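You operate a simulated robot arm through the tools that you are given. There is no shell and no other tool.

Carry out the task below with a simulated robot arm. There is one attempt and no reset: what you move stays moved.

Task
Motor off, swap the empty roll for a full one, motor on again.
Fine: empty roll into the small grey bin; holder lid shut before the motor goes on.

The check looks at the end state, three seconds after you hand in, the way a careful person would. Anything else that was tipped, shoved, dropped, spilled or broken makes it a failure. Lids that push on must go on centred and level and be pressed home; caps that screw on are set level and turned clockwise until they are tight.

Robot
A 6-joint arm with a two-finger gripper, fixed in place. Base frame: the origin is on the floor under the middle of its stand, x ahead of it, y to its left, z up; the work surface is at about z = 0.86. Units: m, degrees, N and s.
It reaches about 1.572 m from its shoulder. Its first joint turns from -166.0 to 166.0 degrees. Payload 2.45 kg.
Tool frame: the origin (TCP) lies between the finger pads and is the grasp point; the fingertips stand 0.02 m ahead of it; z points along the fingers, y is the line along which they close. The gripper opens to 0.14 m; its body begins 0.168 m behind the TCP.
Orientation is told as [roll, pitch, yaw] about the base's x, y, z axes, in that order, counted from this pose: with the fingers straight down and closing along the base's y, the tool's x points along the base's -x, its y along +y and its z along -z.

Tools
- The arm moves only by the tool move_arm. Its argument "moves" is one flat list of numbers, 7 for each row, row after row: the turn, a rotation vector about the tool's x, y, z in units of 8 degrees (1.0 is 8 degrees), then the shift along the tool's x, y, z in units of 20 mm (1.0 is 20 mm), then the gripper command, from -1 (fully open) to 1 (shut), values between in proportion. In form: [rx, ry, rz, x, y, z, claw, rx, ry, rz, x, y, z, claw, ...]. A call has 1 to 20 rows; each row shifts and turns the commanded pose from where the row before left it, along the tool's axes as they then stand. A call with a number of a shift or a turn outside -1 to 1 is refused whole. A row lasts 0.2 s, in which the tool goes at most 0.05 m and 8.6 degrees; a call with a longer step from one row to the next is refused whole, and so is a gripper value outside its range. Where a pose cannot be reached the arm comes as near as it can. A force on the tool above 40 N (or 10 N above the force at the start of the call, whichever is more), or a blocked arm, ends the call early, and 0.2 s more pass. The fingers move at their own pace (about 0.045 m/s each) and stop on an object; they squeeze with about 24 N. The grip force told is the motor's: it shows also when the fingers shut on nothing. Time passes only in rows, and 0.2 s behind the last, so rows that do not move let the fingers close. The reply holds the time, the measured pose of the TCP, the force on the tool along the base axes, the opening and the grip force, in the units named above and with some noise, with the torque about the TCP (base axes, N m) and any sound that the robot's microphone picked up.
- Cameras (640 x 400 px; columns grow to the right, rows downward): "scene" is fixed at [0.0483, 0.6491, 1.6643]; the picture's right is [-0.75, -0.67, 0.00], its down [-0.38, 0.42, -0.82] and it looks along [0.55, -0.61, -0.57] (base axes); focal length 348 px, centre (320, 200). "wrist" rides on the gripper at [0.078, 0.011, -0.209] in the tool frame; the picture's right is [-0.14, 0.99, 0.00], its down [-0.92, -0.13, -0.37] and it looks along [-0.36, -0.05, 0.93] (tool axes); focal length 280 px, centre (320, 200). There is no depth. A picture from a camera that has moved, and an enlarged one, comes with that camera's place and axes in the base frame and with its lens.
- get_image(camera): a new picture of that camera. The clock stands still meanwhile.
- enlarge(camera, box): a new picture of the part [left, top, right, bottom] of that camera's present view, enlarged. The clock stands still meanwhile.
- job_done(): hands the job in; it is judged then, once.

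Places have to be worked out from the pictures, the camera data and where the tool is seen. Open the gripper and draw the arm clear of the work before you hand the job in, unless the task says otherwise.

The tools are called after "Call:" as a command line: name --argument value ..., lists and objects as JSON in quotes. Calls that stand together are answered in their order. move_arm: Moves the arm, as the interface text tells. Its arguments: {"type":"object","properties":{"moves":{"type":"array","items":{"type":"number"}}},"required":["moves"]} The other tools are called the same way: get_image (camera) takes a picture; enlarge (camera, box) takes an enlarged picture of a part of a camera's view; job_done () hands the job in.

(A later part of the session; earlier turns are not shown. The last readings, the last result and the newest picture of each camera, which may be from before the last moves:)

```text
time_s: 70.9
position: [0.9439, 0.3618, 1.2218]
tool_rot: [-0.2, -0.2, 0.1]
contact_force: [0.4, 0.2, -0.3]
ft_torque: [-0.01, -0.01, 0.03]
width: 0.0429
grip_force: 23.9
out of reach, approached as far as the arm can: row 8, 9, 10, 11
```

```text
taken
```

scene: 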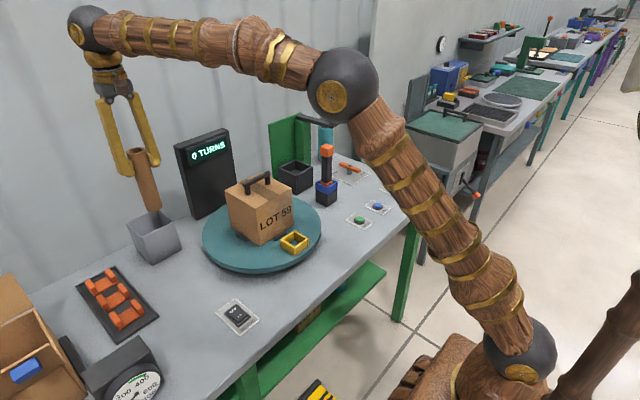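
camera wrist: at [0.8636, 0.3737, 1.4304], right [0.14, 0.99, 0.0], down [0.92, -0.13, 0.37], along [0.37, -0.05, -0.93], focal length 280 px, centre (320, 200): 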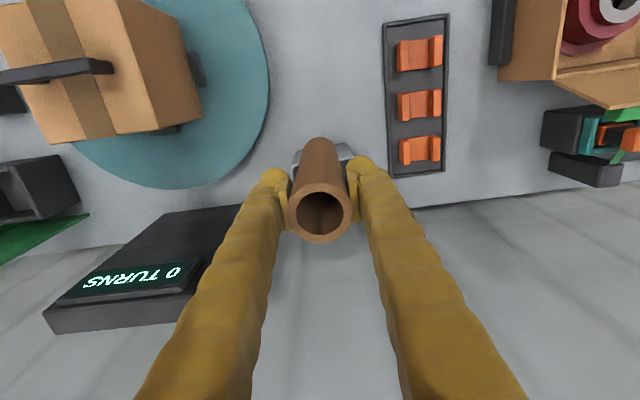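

Position is (0.944, 0.362, 1.222). I move forward over the bin centre and come down until the core bottom is just above the rim, then check alignment.

Call:
move_arm --moves '[0, 0, 0, -1, 0.06, 0, 1, 0, 0, 0, -1, 0.06, 0, 1, 0, 0, 0, -1, 0.06, 0, 1, 0, 0, 0, -1, 0.06, 0, 1, 0, 0, 0, -0.3, 0, 0.5, 1, 0, 0, 0, 0, 0, 1, 1, 0, 0, 0, 0, 0, 1, 1]'

Call:
enlarge --camera "scene" --box '[90, 150, 220, 280]'

Call:
enlarge --camera "wrist" --box '[220, 90, 420, 250]'

```text
time_s: 72.5
position: [1.0298, 0.3648, 1.1718]
tool_rot: [-0.1, -0.2, 0.1]
contact_force: [-0.5, -0.4, -0.4]
ft_torque: [0.02, -0.01, -0.03]
width: 0.0427
grip_force: 23.8
```

```text
3.08 times, centred on (155, 215) of scene
camera zoom: at [0.0483, 0.6491, 1.6643], right [-0.75, -0.67, 0.0], down [-0.38, 0.42, -0.82], along [0.55, -0.61, -0.57], focal length 1072 px, centre (828, 154)
```

zoom: 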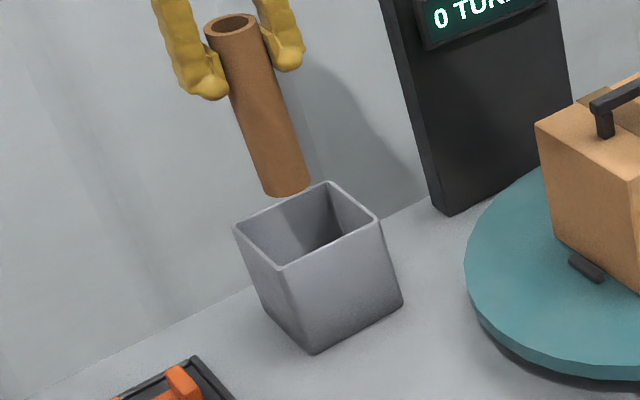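

```text
2.50 times, centred on (320, 170) of wrist
camera zoom: at [0.9499, 0.3765, 1.3806], right [0.14, 0.99, 0.0], down [0.92, -0.13, 0.37], along [0.37, -0.05, -0.93], focal length 701 px, centre (320, 275)
```

zoom: 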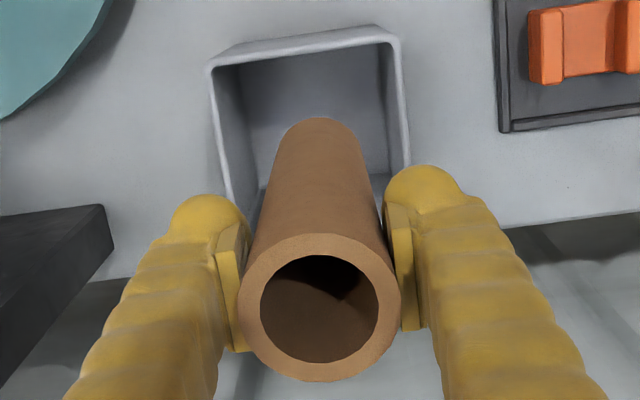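

Alignment is good (bin centre maybe 5 mm toward -x). I shift slightly and lower the core into the bin.

Call:
move_arm --moves '[0, 0, 0, 0.25, 0, 1, 1, 0, 0, 0, 0, 0, 1, 1, 0, 0, 0, 0, 0, 1, 1, 0, 0, 0, 0, 0, 1, 1, 0, 0, 0, 0, 0, 1, 1, 0, 0, 0, 0, 0, 1, 1, 0, 0, 0, 0, 0, 0.7, 1]'

Call:
enlarge --camera "scene" --box '[90, 150, 220, 280]'

Call:
enlarge --camera "wrist" --box '[220, 90, 420, 250]'

```text
time_s: 74.1
position: [1.0266, 0.3658, 1.0372]
tool_rot: [-0.2, -0.3, 0.1]
contact_force: [0.7, -1.3, -0.5]
ft_torque: [0.02, -0.03, 0.0]
width: 0.0427
grip_force: 23.9
```

```text
3.08 times, centred on (155, 215) of scene
camera zoom: at [0.0483, 0.6491, 1.6643], right [-0.75, -0.67, 0.0], down [-0.38, 0.42, -0.82], along [0.55, -0.61, -0.57], focal length 1072 px, centre (828, 154)
```

zoom: 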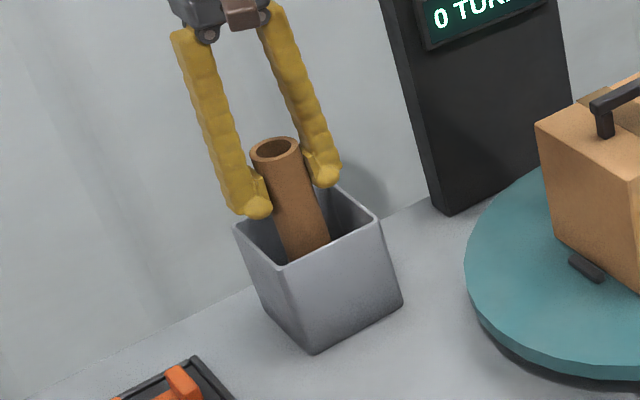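

```text
2.50 times, centred on (320, 170) of wrist
camera zoom: at [0.9466, 0.3779, 1.2467], right [0.14, 0.99, 0.0], down [0.92, -0.13, 0.37], along [0.37, -0.05, -0.93], focal length 701 px, centre (320, 275)
```

zoom: 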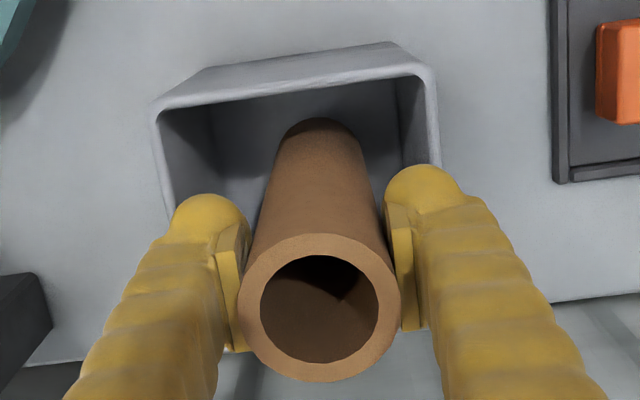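

The core is inside the bin. I lower in 5 mm steps until it touches the bottom.

Call:
move_arm --moves '[0, 0, 0, 0, 0, 0.25, 1, 0, 0, 0, 0, 0, 0.25, 1, 0, 0, 0, 0, 0, 0.25, 1]'

```text
time_s: 74.9
position: [1.0265, 0.3663, 1.0225]
tool_rot: [-0.3, -0.3, 0.0]
contact_force: [0.1, 0.8, -0.7]
ft_torque: [0.01, -0.02, -0.02]
width: 0.043
grip_force: 24.3
```

No contact yet. I continue in 3 mm steps.

Call:
move_arm --moves '[0, 0, 0, 0, 0, 0.15, 1, 0, 0, 0, 0, 0, 0.15, 1, 0, 0, 0, 0, 0, 0.15, 1]'

Call:
enlarge --camera "scene" --box '[90, 150, 220, 280]'

```text
time_s: 75.7
position: [1.0255, 0.3656, 1.015]
tool_rot: [-0.1, -0.2, 0.1]
contact_force: [0.0, 0.3, 0.2]
ft_torque: [-0.01, 0.03, 0.03]
width: 0.043
grip_force: 24.2
```

```text
3.08 times, centred on (155, 215) of scene
camera zoom: at [0.0483, 0.6491, 1.6643], right [-0.75, -0.67, 0.0], down [-0.38, 0.42, -0.82], along [0.55, -0.61, -0.57], focal length 1072 px, centre (828, 154)
```

zoom: 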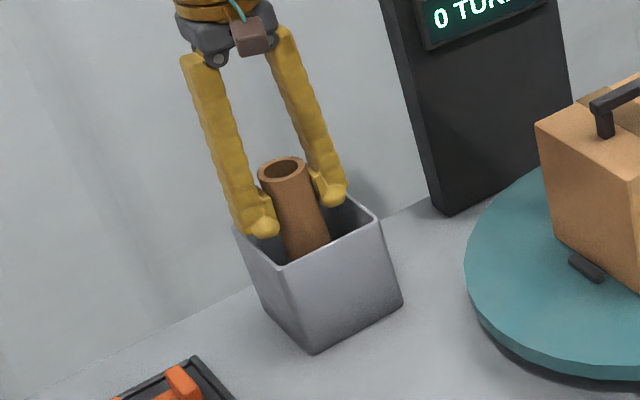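

Still no contact; tips remain above the rim. A few more 3 mm steps.

Call:
move_arm --moves '[0, 0, 0, 0, 0, 0.15, 1, 0, 0, 0, 0, 0, 0.15, 1]'

```text
time_s: 76.3
position: [1.0265, 0.3668, 1.009]
tool_rot: [-0.3, -0.1, 0.1]
contact_force: [-0.1, -0.5, -1.4]
ft_torque: [-0.04, 0.0, 0.01]
width: 0.0424
grip_force: 24.3
```

Apparently the core is shorter than estimated. Continue 3 mm steps (tips still above the rim).

Call:
move_arm --moves '[0, 0, 0, 0, 0, 0.15, 1, 0, 0, 0, 0, 0, 0.15, 1, 0, 0, 0, 0, 0, 0.15, 1]'

Call:
enlarge --camera "scene" --box '[110, 180, 200, 270]'

Call:
enlarge --camera "wrist" --box '[220, 90, 420, 250]'

```text
time_s: 77.1
position: [1.0261, 0.3664, 0.9993]
tool_rot: [-0.2, -0.3, 0.1]
contact_force: [-0.1, -1.9, 26.2]
ft_torque: [0.01, 0.02, -0.01]
width: 0.0427
grip_force: 23.8
```

```text
4.44 times, centred on (155, 225) of scene
camera zoom: at [0.0483, 0.6491, 1.6643], right [-0.75, -0.67, 0.0], down [-0.38, 0.42, -0.82], along [0.55, -0.61, -0.57], focal length 1548 px, centre (1053, 89)
```

zoom: 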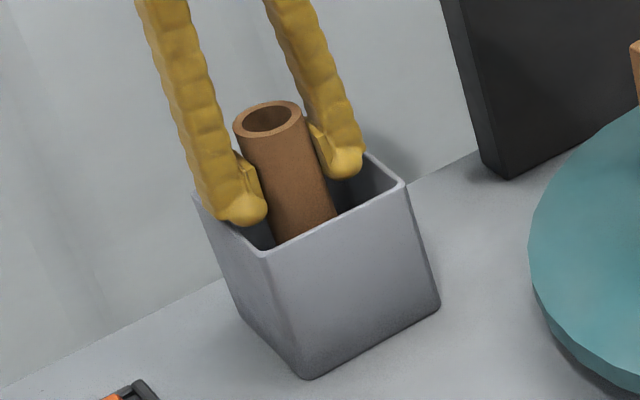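

```text
2.50 times, centred on (320, 170) of wrist
camera zoom: at [0.9463, 0.3775, 1.2095], right [0.14, 0.99, 0.0], down [0.92, -0.13, 0.37], along [0.37, -0.05, -0.93], focal length 701 px, centre (320, 275)
```

zoom: 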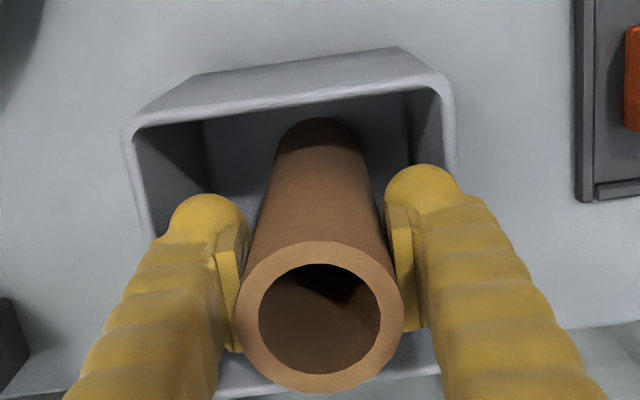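

The core touches the bin floor (26 N). I open just enough to free it (to ~5.5 cm), then lift straight up.

Call:
move_arm --moves '[0, 0, 0, 0, 0, -0.1, 0.7, 0, 0, 0, 0, 0, 0, 0.4, 0, 0, 0, 0, 0, 0, 0.25, 0, 0, 0, 0, 0, 0, 0.25, 0, 0, 0, 0, 0, -0.5, 0.25, 0, 0, 0, 0, 0, -1, 0.25, 0, 0, 0, 0, 0, -1, 0.2, 0, 0, 0, 0, 0, -1, 0.2, 0, 0, 0, 0, 0, -1, 0.2, 0, 0, 0, 0, 0, -1, 0.2]'

Call:
enlarge --camera "scene" --box '[90, 150, 220, 280]'

Call:
get_image --camera "wrist"

```text
time_s: 79.3
position: [1.0265, 0.3666, 1.1116]
tool_rot: [-0.1, -0.2, 0.1]
contact_force: [-0.1, -0.2, 1.1]
ft_torque: [-0.03, -0.01, -0.02]
width: 0.0557
grip_force: 0.1
```

```text
3.08 times, centred on (155, 215) of scene
camera zoom: at [0.0483, 0.6491, 1.6643], right [-0.75, -0.67, 0.0], down [-0.38, 0.42, -0.82], along [0.55, -0.61, -0.57], focal length 1072 px, centre (828, 154)
```

zoom: 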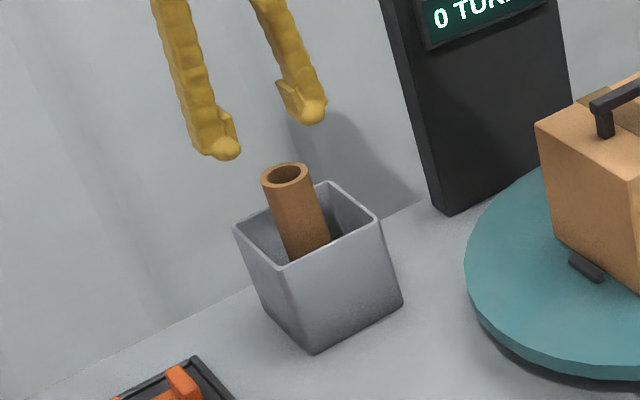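

```text
taken
camera wrist: at [0.9464, 0.3795, 1.3197], right [0.14, 0.99, 0.0], down [0.92, -0.13, 0.37], along [0.37, -0.05, -0.93], focal length 280 px, centre (320, 200)
```

wrist: 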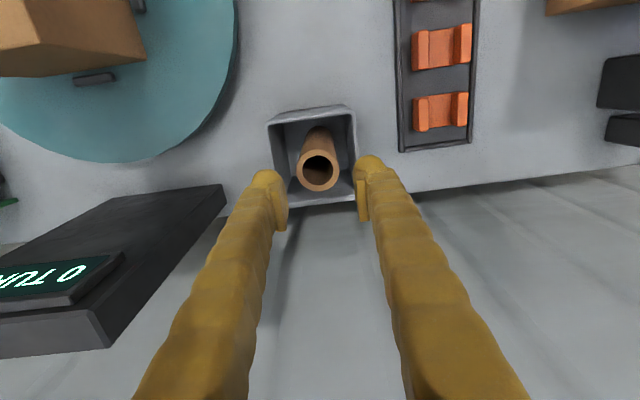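

The empty core now stands in the bin. I withdraw up and back, then travel along -y toward the full roll (fingers closing on the way to stay clear of the open lid).

Call:
move_arm --moves '[0, 0, 0, 0, 0, -1, 0.2, 0, 0, 0, 1, 0, -1, 0.2, 0, 0, 0, 1, 0, -1, 0.2, 0, 0, 0, 1, 0, -1, 0.2, 0, 0, 0, 1, 0, -1, 0.2, 0, 0, 0, 1, 0, -1, 0.2, 0, 0, 0, 1, 0, -1, 0.2, 0, 0, 0, 1, 0, -1, 0.2, 0, 0, 0, 0, -1, -1, 0.2, 0, 0, 0, 0, -1, -1, 0.2, 0, 0, 0, 0, -1, 0, 0.2, 0, 0, 0, 0, -1, 0, 0.2, 0, 0, 0, 0, -1, 0, 0.2, 0, 0, 0, 0, -1, 0, 0.2, 0, 0, 0, 0, -1, 0, 0.2, 0, 0, 0, 0, -1, 0, 0.2, 0, 0, 0, 0, -1, 0, 0.2, 0, 0, 0, 0, -1, 0, 0.2, 0, 0, 0, 0, -1, 0, 0.2, 0, 0, 0, 0, -1, 0, 0.2]'

Call:
move_arm --moves '[0, 0, 0, 0, -1, 0, 0.2, 0, 0, 0, 0, -1, 0, 0.2, 0, 0, 0, 0, -1, 0, 0.2, 0, 0, 0, 0, -1, 0, 0.2, 0, 0, 0, 0, -1, 0, 0.2, 0, 0, 0, 0, -1, 0, 0.2, 0, 0, 0, 0, -1, 0, 0.2, 0, 0, 0, 0, -1, 0, 0.2, 0, 0, 0, 0, -1, 0, 0.2, 0, 0, 0, 0, -1, 0, 0.2, 0, 0, 0, 0, -1, 0, 0.2, 0, 0, 0, 0, -1, 0, 0.2, 0, 0, 0, 0, -1, 0, 0.2, 0, 0, 0, 0, -1, 0, 0.2, 0, 0, 0, 0, -1, 0, 0.2, 0, 0, 0, 0, -1, 0, 0.2, 0, 0, 0, 0, -1, 0, 0.2, 0, 0, 0, 0, -1, 0, 0.2, 0, 0, 0, 0, -1, 0, 0.2, 0, 0, 0, 0, -1, 0, 0.2]'

Call:
get_image --camera "wrist"

Call:
get_image --camera "scene"

```text
time_s: 83.5
position: [0.883, 0.1266, 1.3113]
tool_rot: [-0.2, -0.2, 0.2]
contact_force: [-0.3, -0.7, 0.4]
ft_torque: [0.01, -0.01, -0.01]
width: 0.056
grip_force: 0.1
```

```text
time_s: 87.7
position: [0.8859, -0.2726, 1.3125]
tool_rot: [-0.2, -0.2, 0.2]
contact_force: [-0.5, -0.2, 0.5]
ft_torque: [0.0, 0.0, 0.01]
width: 0.0559
grip_force: 0.1
```

```text
taken
camera wrist: at [0.8061, -0.262, 1.5222], right [0.14, 0.99, 0.0], down [0.92, -0.13, 0.37], along [0.37, -0.05, -0.93], focal length 280 px, centre (320, 200)
```

wrist: 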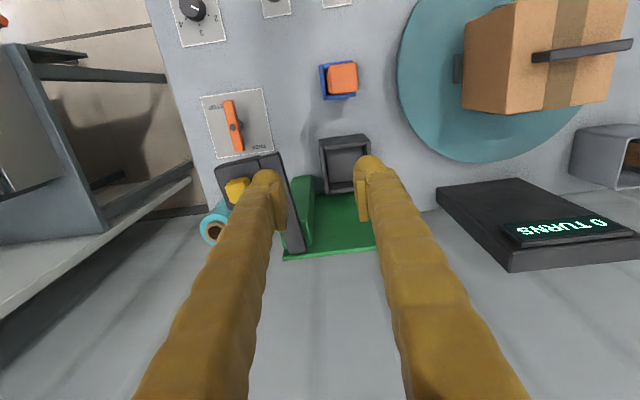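

```text
taken
```

scene: 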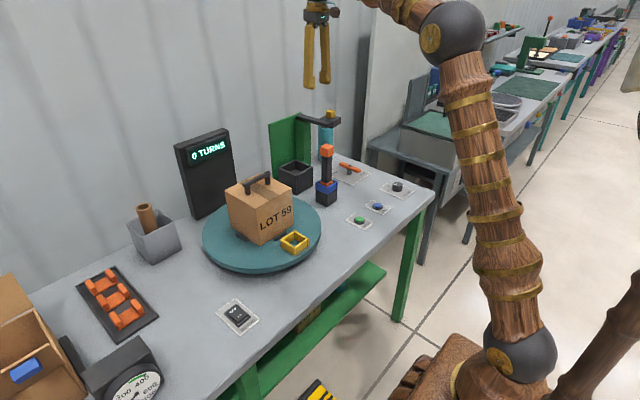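

The cup is empty now; I take a closer look into it and at the full roll.

Call:
enlarge --camera "wrist" --box '[300, 120, 390, 200]'

Call:
enlarge --camera "scene" --box '[260, 100, 380, 200]'

Call:
enlarge --camera "wrist" --box '[180, 80, 320, 260]'

Call:
enlarge --camera "scene" --box '[110, 180, 200, 270]'

```text
5.00 times, centred on (345, 160) of wrist
camera zoom: at [0.8061, -0.262, 1.5222], right [0.14, 0.99, 0.0], down [0.92, -0.13, 0.37], along [0.37, -0.05, -0.93], focal length 1402 px, centre (195, 400)
```

zoom: 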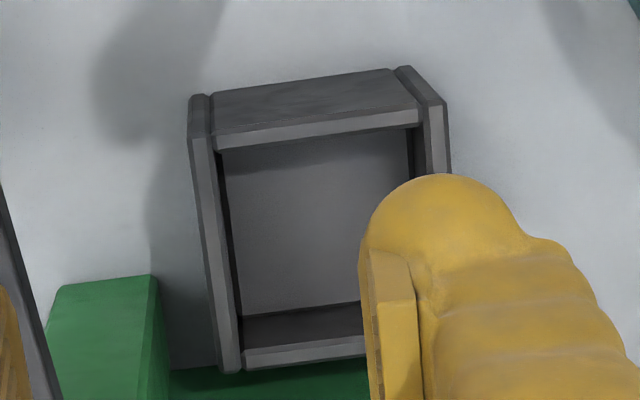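

```text
4.00 times, centred on (320, 150) of scene
camera zoom: at [0.0483, 0.6491, 1.6643], right [-0.75, -0.67, 0.0], down [-0.38, 0.42, -0.82], along [0.55, -0.61, -0.57], focal length 1394 px, centre (320, 400)
```

zoom: 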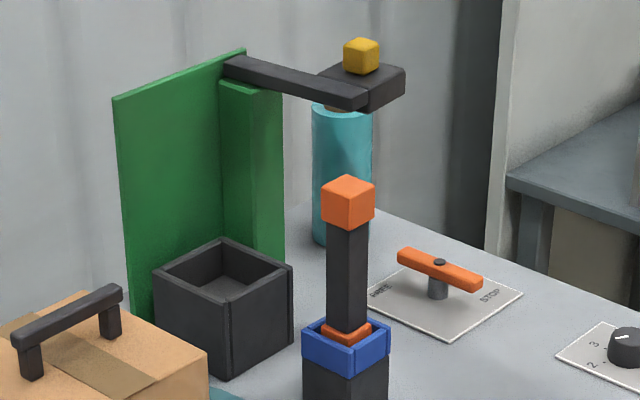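

```text
2.22 times, centred on (250, 170) of wrist
camera zoom: at [0.8061, -0.262, 1.5222], right [0.14, 0.99, 0.0], down [0.92, -0.13, 0.37], along [0.37, -0.05, -0.93], focal length 623 px, centre (476, 267)
```

zoom: 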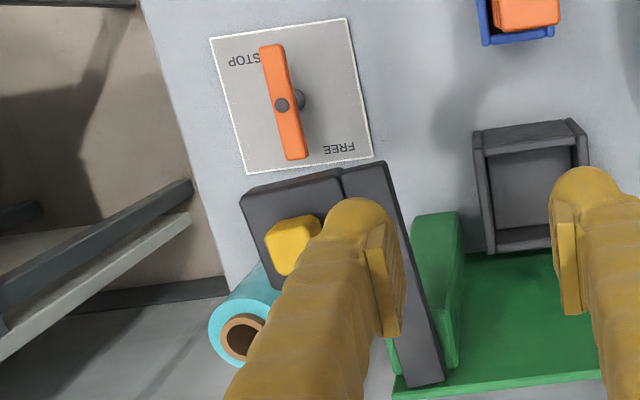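

```text
4.44 times, centred on (155, 225) of scene
camera zoom: at [0.0483, 0.6491, 1.6643], right [-0.75, -0.67, 0.0], down [-0.38, 0.42, -0.82], along [0.55, -0.61, -0.57], focal length 1548 px, centre (1053, 89)
```

zoom: 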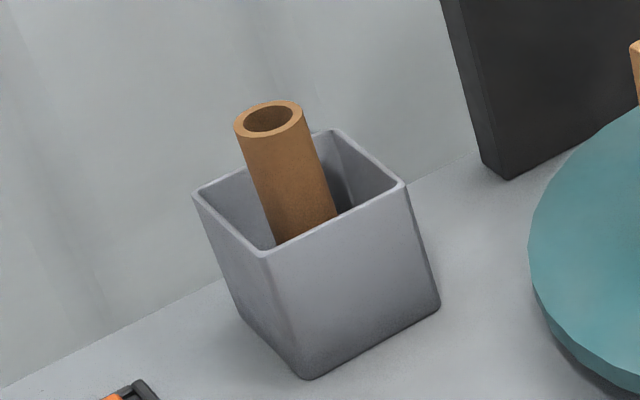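

The cup has a flat floor, inner opening ~8×9 cm centred about (0.970, -0.228). The full roll's top is at about (1.045, -0.507, 1.026). I go there with closed fingers: along -y, down to z≈1.12, then forward.

Call:
move_arm --moves '[0, 0, 0, 0, -1, 0, 1, 0, 0, 0, 0, -1, 0, 1, 0, 0, 0, 0, -1, 0, 1, 0, 0, 0, 0, -1, 0, 1, 0, 0, 0, 0, -1, 0, 1, 0, 0, 0, 0, -1, 0, 1, 0, 0, 0, 0, -1, 0, 1, 0, 0, 0, 0, -1, 0, 1, 0, 0, 0, 0, -1, 0, 1, 0, 0, 0, 0, -1, 0, 1, 0, 0, 0, 0, -1, 0, 1, 0, 0, 0, 0, -0.8, 0, 1, 0, 0, 0, 0, 0, 1, 1, 0, 0, 0, 0, 0, 1, 1, 0, 0, 0, 0, 0, 1, 1, 0, 0, 0, 0, 0, 1, 1, 0, 0, 0, 0, 0, 1, 1, 0, 0, 0, 0, 0, 1, 1, 0, 0, 0, 0, 0, 1, 1, 0, 0, 0, 0, 0, 1, 1]'

Call:
get_image --camera "wrist"

Call:
enlarge --camera "scene" --box '[260, 60, 400, 200]'

```text
time_s: 91.9
position: [0.8865, -0.5099, 1.1551]
tool_rot: [-0.2, -0.3, 0.2]
contact_force: [-0.4, -1.0, -0.1]
ft_torque: [0.02, -0.01, -0.01]
width: 0.0
grip_force: 24.3
```

```text
taken
camera wrist: at [0.8071, -0.4982, 1.3635], right [0.14, 0.99, 0.0], down [0.92, -0.13, 0.37], along [0.37, -0.05, -0.93], focal length 280 px, centre (320, 200)
```

wrist: 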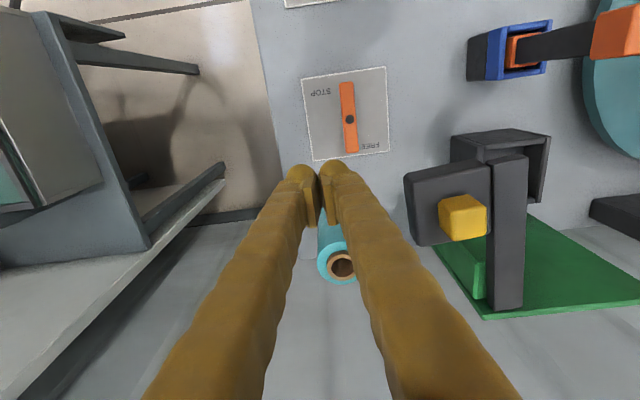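

```text
2.86 times, centred on (330, 130) of scene
camera zoom: at [0.0483, 0.6491, 1.6643], right [-0.75, -0.67, 0.0], down [-0.38, 0.42, -0.82], along [0.55, -0.61, -0.57], focal length 995 px, centre (291, 400)
```

zoom: 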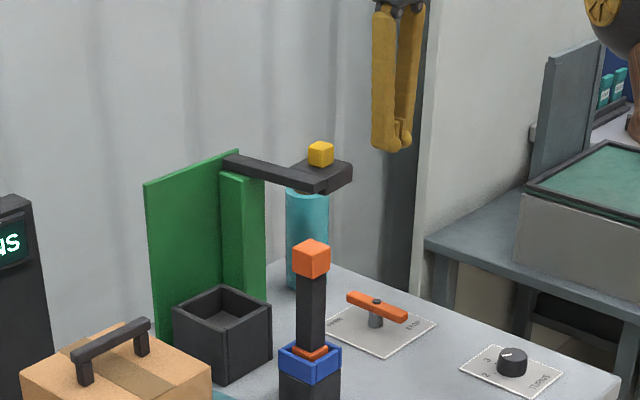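

The roll is ahead of the gripper, at about (1.043, -0.503). I lower to z≈1.11 and move forward over it, then look again.

Call:
move_arm --moves '[0, 0, 0, -0.5, 0.15, 1, 1, 0, 0, 0, -1, 0.1, 1, 1, 0, 0, 0, -1, 0.1, 0.2, 1, 0, 0, 0, -1, 0, 0, 1, 0, 0, 0, -1, 0, 0, 1, 0, 0, 0, -1, 0, 0, 1]'

Call:
get_image --camera "wrist"

Call:
enlarge --camera "scene" --box '[260, 60, 400, 200]'

```text
time_s: 93.3
position: [0.996, -0.502, 1.1117]
tool_rot: [-0.2, -0.3, 0.1]
contact_force: [0.5, -0.9, 1.1]
ft_torque: [-0.05, -0.03, -0.02]
width: 0.0001
grip_force: 24.0
```

```text
taken
camera wrist: at [0.9163, -0.4908, 1.3201], right [0.14, 0.99, 0.0], down [0.92, -0.13, 0.37], along [0.37, -0.05, -0.93], focal length 280 px, centre (320, 200)
```

wrist: 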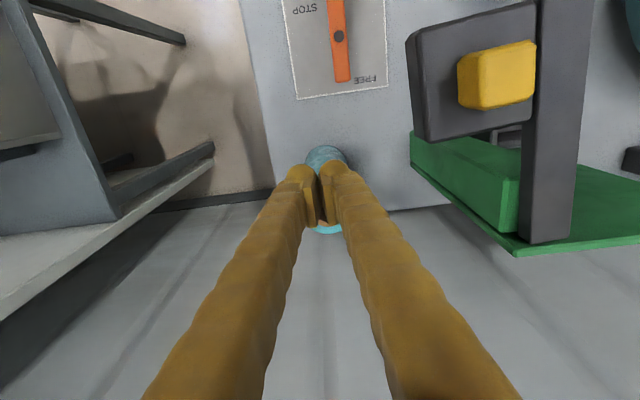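

```text
2.86 times, centred on (330, 130) of scene
camera zoom: at [0.0483, 0.6491, 1.6643], right [-0.75, -0.67, 0.0], down [-0.38, 0.42, -0.82], along [0.55, -0.61, -0.57], focal length 995 px, centre (291, 400)
```

zoom: 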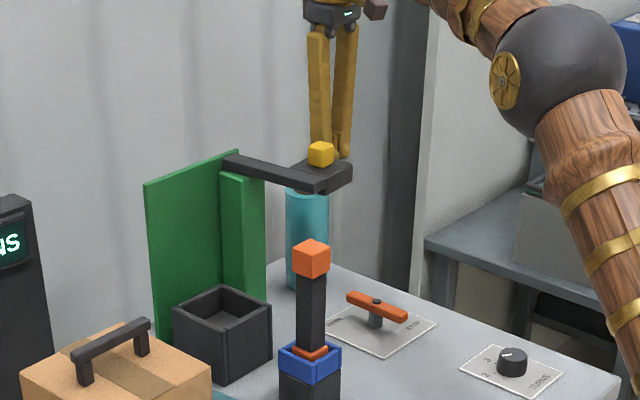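

I move the last ~4.7 cm forward over the roll and then open the fingers to 11 cm.

Call:
move_arm --moves '[0, 0, 0, -1, 0, 0, 1, 0, 0, 0, -1, 0, 0, 1, 0, 0, 0, -0.35, 0, 0, 1, 0, 0, 0, 0, 0, 0, -0.571, 0, 0, 0, 0, 0, 0, -0.571, 0, 0, 0, 0, 0, 0, -0.571, 0, 0, 0, 0, 0, 0, -0.571, 0, 0, 0, 0, 0, 0, -0.571, 0, 0, 0, 0, 0, 0, -0.571, 0, 0, 0, 0, 0, 0, -0.571]'

Call:
get_image --camera "wrist"

Call:
enlarge --camera "scene" --box '[260, 60, 400, 200]'

```text
time_s: 95.5
position: [1.0438, -0.5035, 1.1089]
tool_rot: [-0.2, -0.1, 0.0]
contact_force: [-0.1, -0.4, 0.9]
ft_torque: [0.02, -0.02, 0.01]
width: 0.1099
grip_force: 0.1
```

```text
taken
camera wrist: at [0.9641, -0.4911, 1.3182], right [0.14, 0.99, 0.0], down [0.92, -0.13, 0.37], along [0.37, -0.05, -0.93], focal length 280 px, centre (320, 200)
```

wrist: 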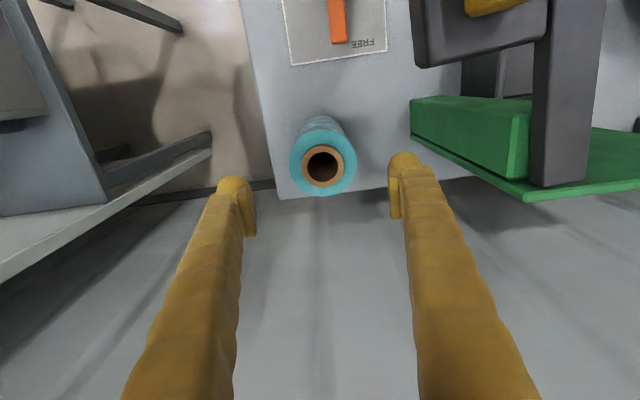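

```text
2.86 times, centred on (330, 130) of scene
camera zoom: at [0.0483, 0.6491, 1.6643], right [-0.75, -0.67, 0.0], down [-0.38, 0.42, -0.82], along [0.55, -0.61, -0.57], focal length 995 px, centre (291, 400)
```

zoom: 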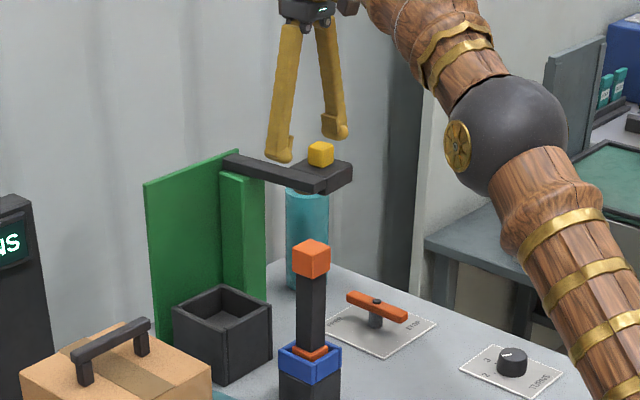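

Roll axis at about (1.044, -0.4985), nicely between the fingers. I shift 4 mm and descend to TCP z≈0.975.

Call:
move_arm --moves '[0, 0, 0, 0, 0.22, 1, -0.571, 0, 0, 0, 0, 0, 1, -0.571, 0, 0, 0, 0, 0, 1, -0.571, 0, 0, 0, 0, 0, 1, -0.571, 0, 0, 0, 0, 0, 1, -0.571, 0, 0, 0, 0, 0, 1, -0.571, 0, 0, 0, 0, 0, 0.6, -0.571]'

Call:
get_image --camera "wrist"

Call:
enlarge --camera "scene" --box '[280, 90, 370, 180]'

```text
time_s: 97.1
position: [1.0425, -0.5001, 0.978]
tool_rot: [-0.2, -0.2, 0.1]
contact_force: [-0.5, 0.0, 0.7]
ft_torque: [-0.01, 0.03, 0.01]
width: 0.11
grip_force: 0.1
```

```text
taken
camera wrist: at [0.9632, -0.4878, 1.1873], right [0.14, 0.99, 0.0], down [0.92, -0.13, 0.37], along [0.37, -0.05, -0.93], focal length 280 px, centre (320, 200)
```

wrist: 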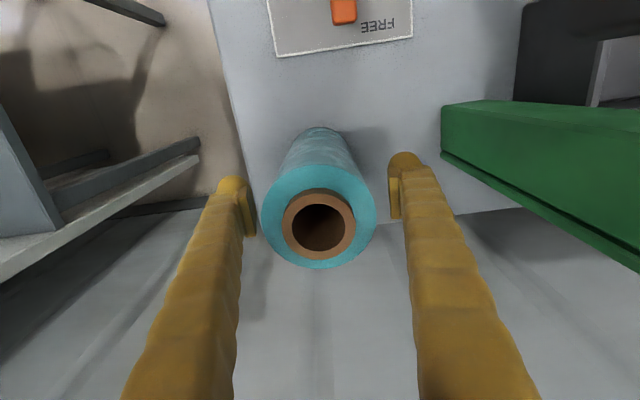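

```text
4.44 times, centred on (325, 135) of scene
camera zoom: at [0.0483, 0.6491, 1.6643], right [-0.75, -0.67, 0.0], down [-0.38, 0.42, -0.82], along [0.55, -0.61, -0.57], focal length 1548 px, centre (298, 489)
```

zoom: 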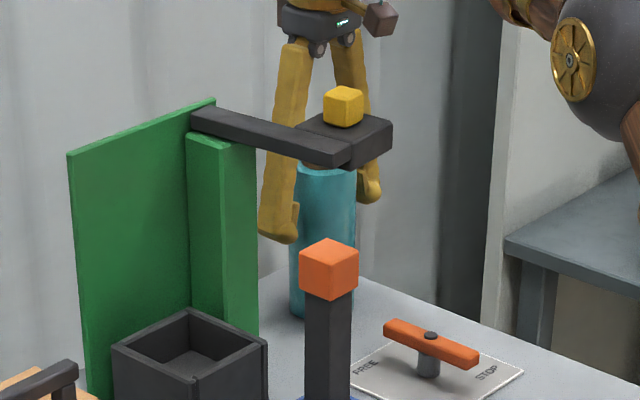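

The roll is centred to within 2 mm. I close the fingers on it.

Call:
move_arm --moves '[0, 0, 0, -0.1, 0, 0, 1, 0, 0, 0, 0, 0, 0, 1, 0, 0, 0, 0, 0, 0, 1, 0, 0, 0, 0, 0, 0, 1, 0, 0, 0, 0, 0, 0, 1]'

Call:
get_image --camera "wrist"

```text
time_s: 98.3
position: [1.045, -0.4991, 0.9782]
tool_rot: [-0.2, -0.1, 0.2]
contact_force: [-1.1, -2.5, 1.1]
ft_torque: [0.01, -0.03, -0.02]
width: 0.0768
grip_force: 24.4
```

```text
taken
camera wrist: at [0.9655, -0.4877, 1.1873], right [0.14, 0.99, 0.0], down [0.92, -0.13, 0.37], along [0.37, -0.05, -0.93], focal length 280 px, centre (320, 200)
```

wrist: 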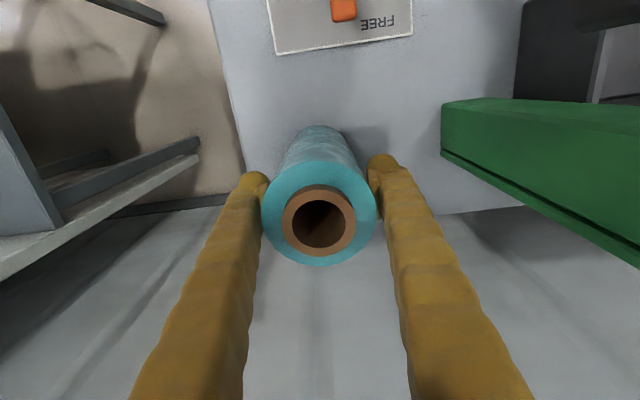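

Gripped: the roll is 76.8 mm wide. I lift slowly first and verify the roll comes along upright.

Call:
move_arm --moves '[0, 0, 0, 0, 0, -0.3, 1, 0, 0, 0, 0, 0, -0.6, 1, 0, 0, 0, 0, 0, -1, 1, 0, 0, 0, 0, 0, -1, 1, 0, 0, 0, 0, 0, -1, 1, 0, 0, 0, 0, 0, -1, 1, 0, 0, 0, 0, 0, -1, 1]'

Call:
get_image --camera "wrist"

Call:
enlarge --camera "scene" --box '[260, 60, 400, 200]'

```text
time_s: 99.9
position: [1.045, -0.4978, 1.0954]
tool_rot: [-0.2, -0.2, 0.1]
contact_force: [0.2, -0.4, -7.2]
ft_torque: [0.02, -0.01, -0.01]
width: 0.0767
grip_force: 24.1
```

```text
taken
camera wrist: at [0.9651, -0.4862, 1.3047], right [0.14, 0.99, 0.0], down [0.92, -0.13, 0.37], along [0.37, -0.05, -0.93], focal length 280 px, centre (320, 200)
```

wrist: 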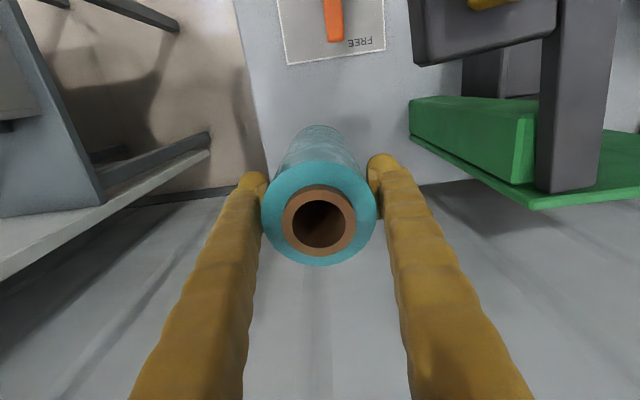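

```text
2.86 times, centred on (330, 130) of scene
camera zoom: at [0.0483, 0.6491, 1.6643], right [-0.75, -0.67, 0.0], down [-0.38, 0.42, -0.82], along [0.55, -0.61, -0.57], focal length 995 px, centre (291, 400)
```

zoom: 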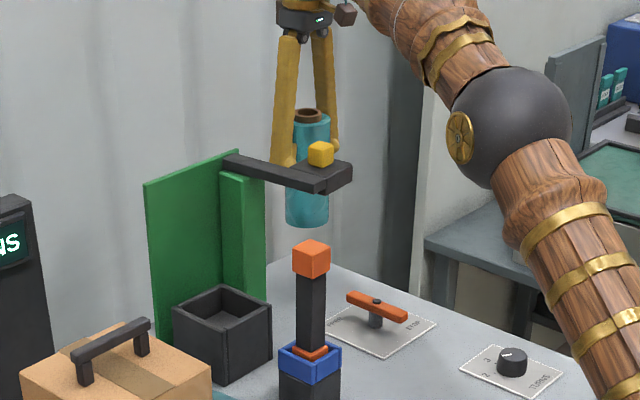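

The roll hangs upright and secure (~7 N). I move it back toward -x past the open lid at y≈-0.525, keeping clear of lid and lever.

Call:
move_arm --moves '[0, 0, 0, 0.3, -0.7, 0, 1, 0, 0, 0, 0.8, -0.65, 0, 1, 0, 0, 0, 1, 0, 0, 1, 0, 0, 0, 1, 0, 0, 1, 0, 0, 0, 1, 0, 0, 1, 0, 0, 0, 1, 0, 0, 1, 0, 0, 0, 1, 0, 0, 1, 0, 0, 0, 1, 0, 0, 1, 0, 0, 0, 1, 0, 0, 1, 0, 0, 0, 1, 0, 0, 1, 0, 0, 0, 1, 0, 0, 1, 0, 0, 0, 1, 0, 0, 1, 0, 0, 0, 1, 0, 0, 1]'

Call:
move_arm --moves '[0, 0, 0, 0, 0, -1, 1, 0, 0, 0, 0, 0, -1, 1, 0, 0, 0, 0, 0, -1, 1, 0, 0, 0, 0, 0, -1, 1, 0, 0, 0, 0, 0, -1, 1, 0, 0, 0, 0, 0, -1, 1, 0, 0, 0, 0, 0, -1, 1, 0, 0, 0, 0, 0, -1, 1, 0, 0, 0, 0, 0, -1, 1, 0, 0, 0, 0, 0, -1, 1, 0, 0, 0, 0, 0, -1, 1, 0, 0, 0, 0, 0, -1, 1, 0, 0, 0, 0, 0, -1, 1]'

Call:
get_image --camera "scene"

Call:
get_image --camera "wrist"

```text
time_s: 102.7
position: [0.8037, -0.5239, 1.0927]
tool_rot: [-0.2, -0.2, 0.1]
contact_force: [0.1, 0.0, -6.7]
ft_torque: [-0.02, -0.01, 0.03]
width: 0.0767
grip_force: 24.2
```

```text
time_s: 105.5
position: [0.8011, -0.5254, 1.356]
tool_rot: [-0.2, -0.2, 0.1]
contact_force: [-0.7, 1.0, -5.6]
ft_torque: [-0.01, -0.04, 0.01]
width: 0.0765
grip_force: 24.1
```

```text
taken
```

scene: 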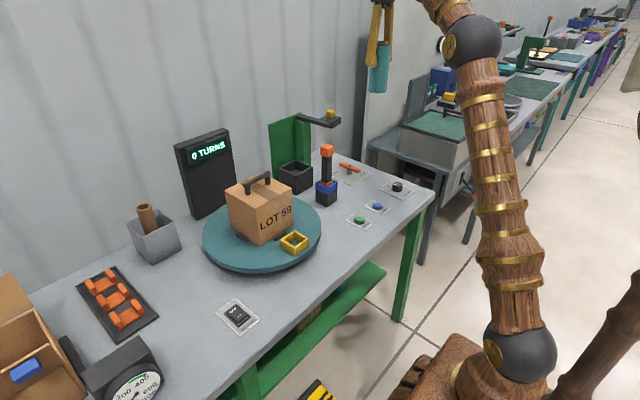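

```text
taken
camera wrist: at [0.7218, -0.5139, 1.5648], right [0.14, 0.99, 0.0], down [0.92, -0.13, 0.37], along [0.37, -0.05, -0.93], focal length 280 px, centre (320, 200)
```

wrist: 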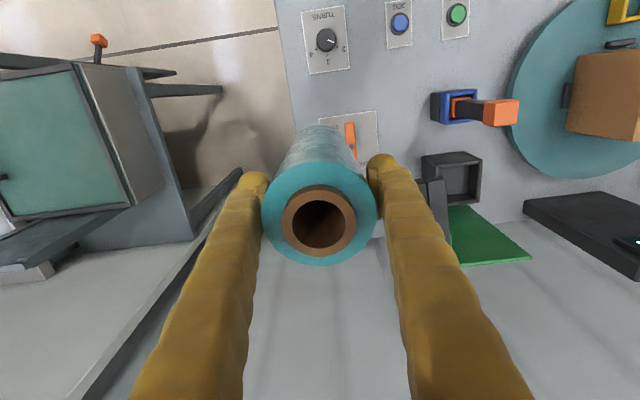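

All good at z≈1.356. I move along +y to -0.229 and then forward over the cup, staying high above the open lid.

Call:
move_arm --moves '[0, 0, 0, 0, 0.988, 0, 1, 0, 0, 0, 0, 0.988, 0, 1, 0, 0, 0, 0, 0.988, 0, 1, 0, 0, 0, 0, 0.988, 0, 1, 0, 0, 0, 0, 0.988, 0, 1, 0, 0, 0, 0, 0.988, 0, 1, 0, 0, 0, 0, 0.988, 0, 1, 0, 0, 0, 0, 0.988, 0, 1, 0, 0, 0, 0, 0.988, 0, 1, 0, 0, 0, 0, 0.988, 0, 1, 0, 0, 0, 0, 0.988, 0, 1, 0, 0, 0, 0, 0.988, 0, 1, 0, 0, 0, 0, 0.988, 0, 1, 0, 0, 0, 0, 0.988, 0, 1, 0, 0, 0, 0, 0.988, 0, 1]'

Call:
move_arm --moves '[0, 0, 0, -0.95, 0, 0, 1, 0, 0, 0, -0.95, 0, 0, 1, 0, 0, 0, -0.95, 0, 0, 1, 0, 0, 0, -0.95, 0, 0, 1, 0, 0, 0, -0.95, 0, 0, 1, 0, 0, 0, -0.95, 0, 0, 1, 0, 0, 0, -0.95, 0, 0, 1, 0, 0, 0, -0.95, 0, 0, 1, 0, 0, 0, -0.95, 0, 0, 1, 0, 0, 0, 0, 0, 0, 1]'

Call:
get_image --camera "wrist"

Call:
enlarge --camera "scene" --box '[250, 50, 370, 200]'

```text
time_s: 108.7
position: [0.8006, -0.2301, 1.3532]
tool_rot: [-0.1, -0.2, 0.1]
contact_force: [0.1, -0.5, -6.4]
ft_torque: [-0.02, -0.03, 0.02]
width: 0.0766
grip_force: 23.9
```

```text
time_s: 110.9
position: [0.9734, -0.2275, 1.3556]
tool_rot: [-0.2, -0.2, 0.1]
contact_force: [0.4, -0.2, -6.9]
ft_torque: [-0.01, -0.04, -0.02]
width: 0.0766
grip_force: 24.1
```

```text
taken
camera wrist: at [0.8938, -0.2155, 1.5642], right [0.14, 0.99, 0.0], down [0.92, -0.13, 0.37], along [0.37, -0.05, -0.93], focal length 280 px, centre (320, 200)
```

wrist: 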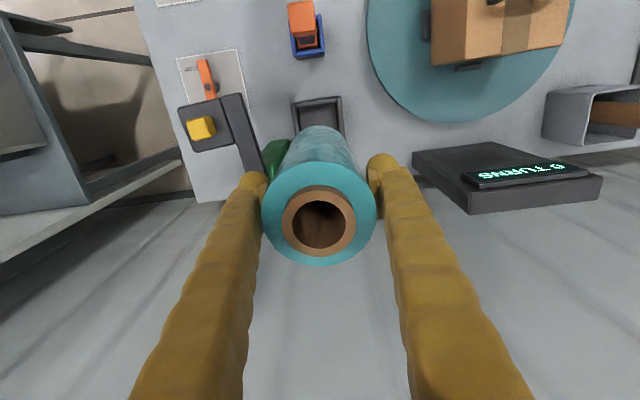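

```text
2.67 times, centred on (310, 125) of scene
camera zoom: at [0.0483, 0.6491, 1.6643], right [-0.75, -0.67, 0.0], down [-0.38, 0.42, -0.82], along [0.55, -0.61, -0.57], focal length 929 px, centre (347, 400)
```

zoom: 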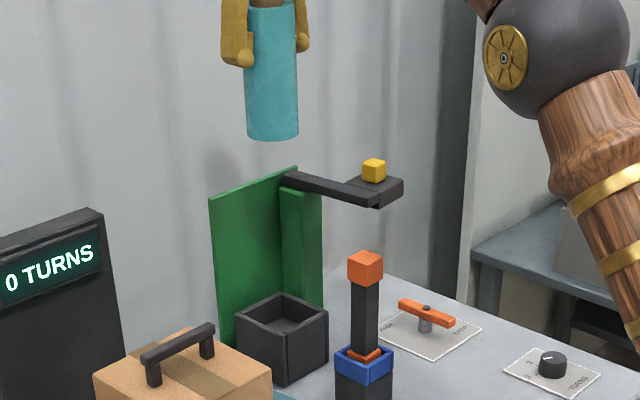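

I descend to TCP z≈1.10 (roll bottom ≈0.98, just above the cup rim) and check alignment.

Call:
move_arm --moves '[0, 0, 0, 0, 0, 1, 1, 0, 0, 0, 0, 0, 1, 1, 0, 0, 0, 0, 0, 1, 1, 0, 0, 0, 0, 0, 1, 1, 0, 0, 0, 0, 0, 1, 1, 0, 0, 0, 0, 0, 1, 1, 0, 0, 0, 0, 0, 1, 1, 0, 0, 0, 0, 0, 1, 1, 0, 0, 0, 0, 0, 1, 1, 0, 0, 0, 0, 0, 1, 1, 0, 0, 0, 0, 0, 1, 1, 0, 0, 0, 0, 0, 0.75, 1, 0, 0, 0, 0, 0, 0, 1]'

Call:
get_image --camera "wrist"

Call:
enlarge --camera "wrist" --box '[240, 80, 400, 200]'

Call:
enlarge --camera "scene" --box '[260, 120, 340, 200]'

```text
time_s: 113.7
position: [0.9745, -0.227, 1.1181]
tool_rot: [-0.2, -0.2, 0.1]
contact_force: [-0.7, 0.2, -6.9]
ft_torque: [0.03, -0.03, -0.03]
width: 0.077
grip_force: 23.6
```

```text
taken
camera wrist: at [0.895, -0.2154, 1.3277], right [0.14, 0.99, 0.0], down [0.92, -0.13, 0.37], along [0.37, -0.05, -0.93], focal length 280 px, centre (320, 200)
```

wrist: 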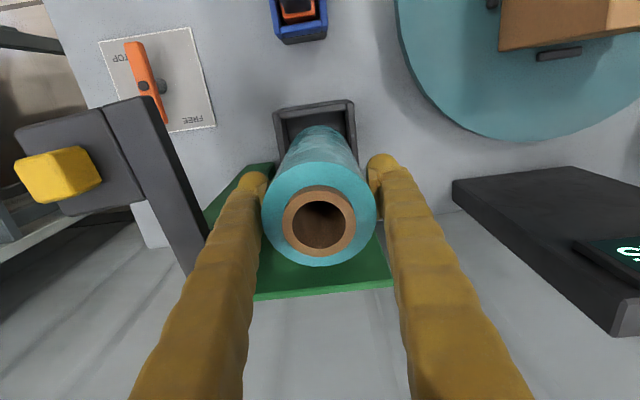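

```text
3.33 times, centred on (320, 140) of wrist
camera zoom: at [0.895, -0.2154, 1.3277], right [0.14, 0.99, 0.0], down [0.92, -0.13, 0.37], along [0.37, -0.05, -0.93], focal length 935 px, centre (320, 400)
```

zoom: 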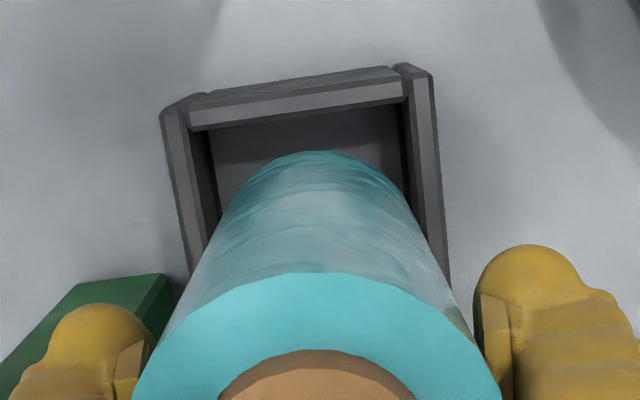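

```text
5.00 times, centred on (300, 160) of scene
camera zoom: at [0.0483, 0.6491, 1.6643], right [-0.75, -0.67, 0.0], down [-0.38, 0.42, -0.82], along [0.55, -0.61, -0.57], focal length 1742 px, centre (420, 400)
```

zoom: 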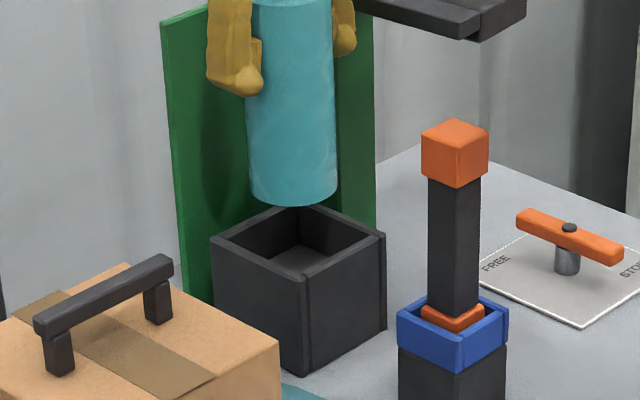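

The cup's inner opening is ~8.5 cm, centred about (0.969, -0.227); the roll axis is within ~2 mm. I shift 2 mm back and lower carefully to the rim.

Call:
move_arm --moves '[0, 0, 0, 0.12, 0.02, 1, 1, 0, 0, 0, 0, 0, 0.5, 1, 0, 0, 0, 0, 0, 0.5, 1, 0, 0, 0, 0, 0, 0.25, 1, 0, 0, 0, 0, 0, 0.25, 1]'

Call:
enlarge --camera "wrist" --box '[240, 80, 400, 200]'

Call:
enlarge --camera "scene" --box '[260, 120, 340, 200]'

```text
time_s: 114.9
position: [0.9737, -0.2271, 1.0701]
tool_rot: [-0.2, -0.2, 0.2]
contact_force: [-0.1, 1.3, -6.1]
ft_torque: [-0.01, -0.02, 0.03]
width: 0.0768
grip_force: 24.1
```

```text
3.33 times, centred on (320, 140) of wrist
camera zoom: at [0.8925, -0.2154, 1.2786], right [0.14, 0.99, 0.0], down [0.92, -0.13, 0.37], along [0.37, -0.05, -0.93], focal length 935 px, centre (320, 400)
```

zoom: 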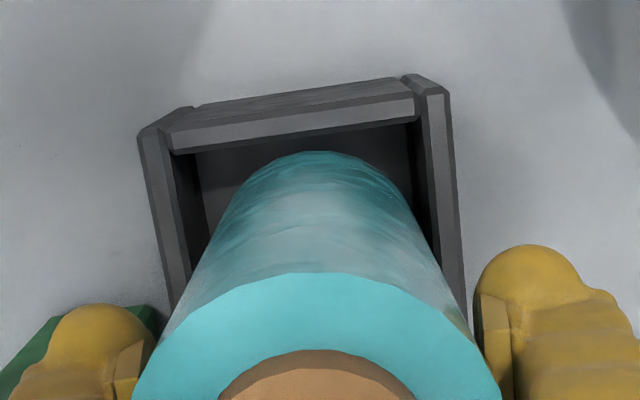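

```text
5.00 times, centred on (300, 160) of scene
camera zoom: at [0.0483, 0.6491, 1.6643], right [-0.75, -0.67, 0.0], down [-0.38, 0.42, -0.82], along [0.55, -0.61, -0.57], focal length 1742 px, centre (420, 400)
```

zoom: 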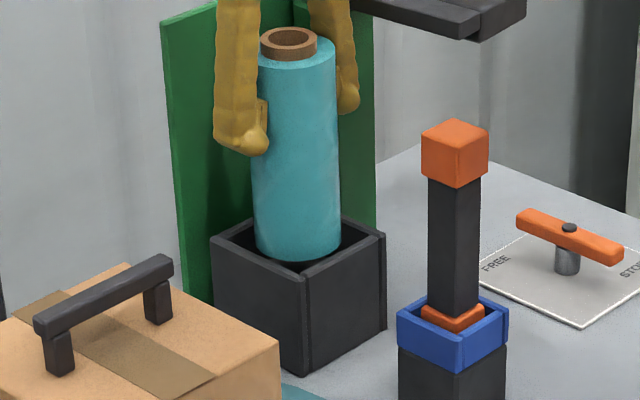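

The roll's end is at the rim and centred in the opening. I keep lowering in 5 mm steps.

Call:
move_arm --moves '[0, 0, 0, 0, 0, 0.25, 1, 0, 0, 0, 0, 0, 0.25, 1, 0, 0, 0, 0, 0, 0.25, 1, 0, 0, 0, 0, 0, 0.25, 1]'

Call:
enlarge --camera "scene" --box '[260, 120, 340, 200]'

```text
time_s: 115.9
position: [0.9728, -0.2275, 1.0491]
tool_rot: [-0.2, -0.1, 0.1]
contact_force: [0.9, 0.2, -6.5]
ft_torque: [0.0, -0.03, -0.01]
width: 0.0767
grip_force: 24.2
```

```text
5.00 times, centred on (300, 160) of scene
camera zoom: at [0.0483, 0.6491, 1.6643], right [-0.75, -0.67, 0.0], down [-0.38, 0.42, -0.82], along [0.55, -0.61, -0.57], focal length 1742 px, centre (420, 400)
```

zoom: 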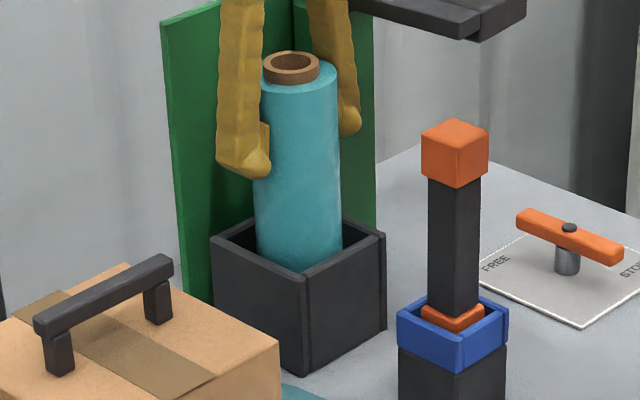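

The roll slides in without contact. Continue down in 3–4 mm steps until it rests on the floor of the cup.

Call:
move_arm --moves '[0, 0, 0, 0, 0, 0.2, 1, 0, 0, 0, 0, 0, 0.2, 1, 0, 0, 0, 0, 0, 0.15, 1]'

```text
time_s: 116.7
position: [0.9719, -0.2279, 1.0393]
tool_rot: [-0.2, -0.2, 0.0]
contact_force: [0.2, 0.2, -6.2]
ft_torque: [-0.01, -0.03, -0.03]
width: 0.077
grip_force: 23.7
```

No floor contact yet; a few more 3 mm steps.

Call:
move_arm --moves '[0, 0, 0, 0, 0, 0.15, 1, 0, 0, 0, 0, 0, 0.15, 1]'

```text
time_s: 117.3
position: [0.972, -0.2275, 1.034]
tool_rot: [-0.2, -0.4, 0.1]
contact_force: [-3.2, -1.4, 9.7]
ft_torque: [0.23, 0.48, 0.05]
width: 0.0769
grip_force: 24.3
```

It rests on the cup floor (~16 N change, z=1.034, matching the expected height). I ease off a mm and open the fingers modestly to 9.5 cm.

Call:
move_arm --moves '[0, 0, 0, 0, 0, -0.05, 0.5, 0, 0, 0, 0, 0, 0, -0.1, 0, 0, 0, 0, 0, 0, -0.357, 0, 0, 0, 0, 0, 0, -0.357, 0, 0, 0, 0, 0, 0, -0.357]'

Call:
get_image --camera "wrist"

Call:
enlarge --camera "scene" --box '[260, 100, 350, 190]'

```text
time_s: 118.5
position: [0.9717, -0.2289, 1.0329]
tool_rot: [-0.2, -0.1, 0.0]
contact_force: [-0.3, 0.2, -0.7]
ft_torque: [0.03, 0.01, 0.03]
width: 0.0949
grip_force: 0.1
```

```text
taken
camera wrist: at [0.8925, -0.2164, 1.2425], right [0.14, 0.99, 0.0], down [0.92, -0.13, 0.37], along [0.37, -0.05, -0.93], focal length 280 px, centre (320, 200)
```

wrist: 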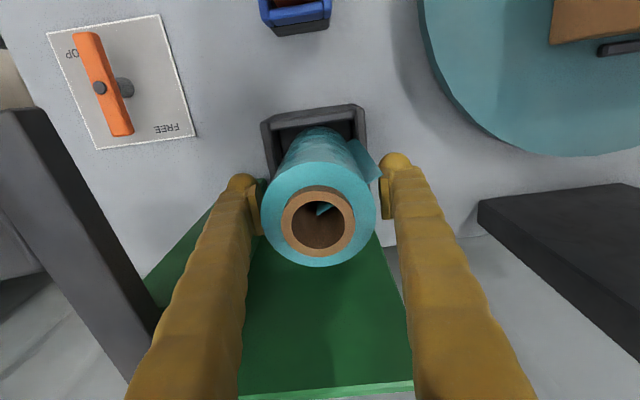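

```text
4.44 times, centred on (305, 145) of scene
camera zoom: at [0.0483, 0.6491, 1.6643], right [-0.75, -0.67, 0.0], down [-0.38, 0.42, -0.82], along [0.55, -0.61, -0.57], focal length 1548 px, centre (387, 444)
```

zoom: 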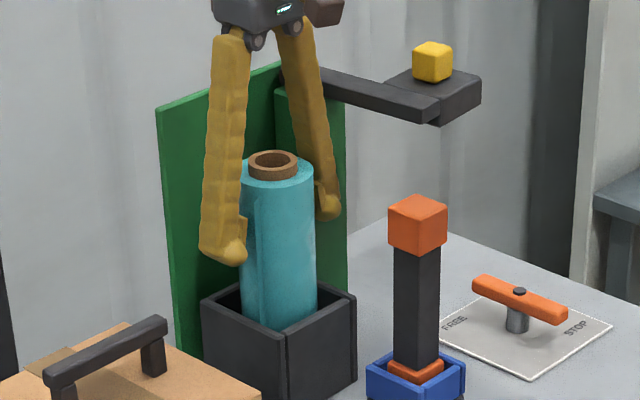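

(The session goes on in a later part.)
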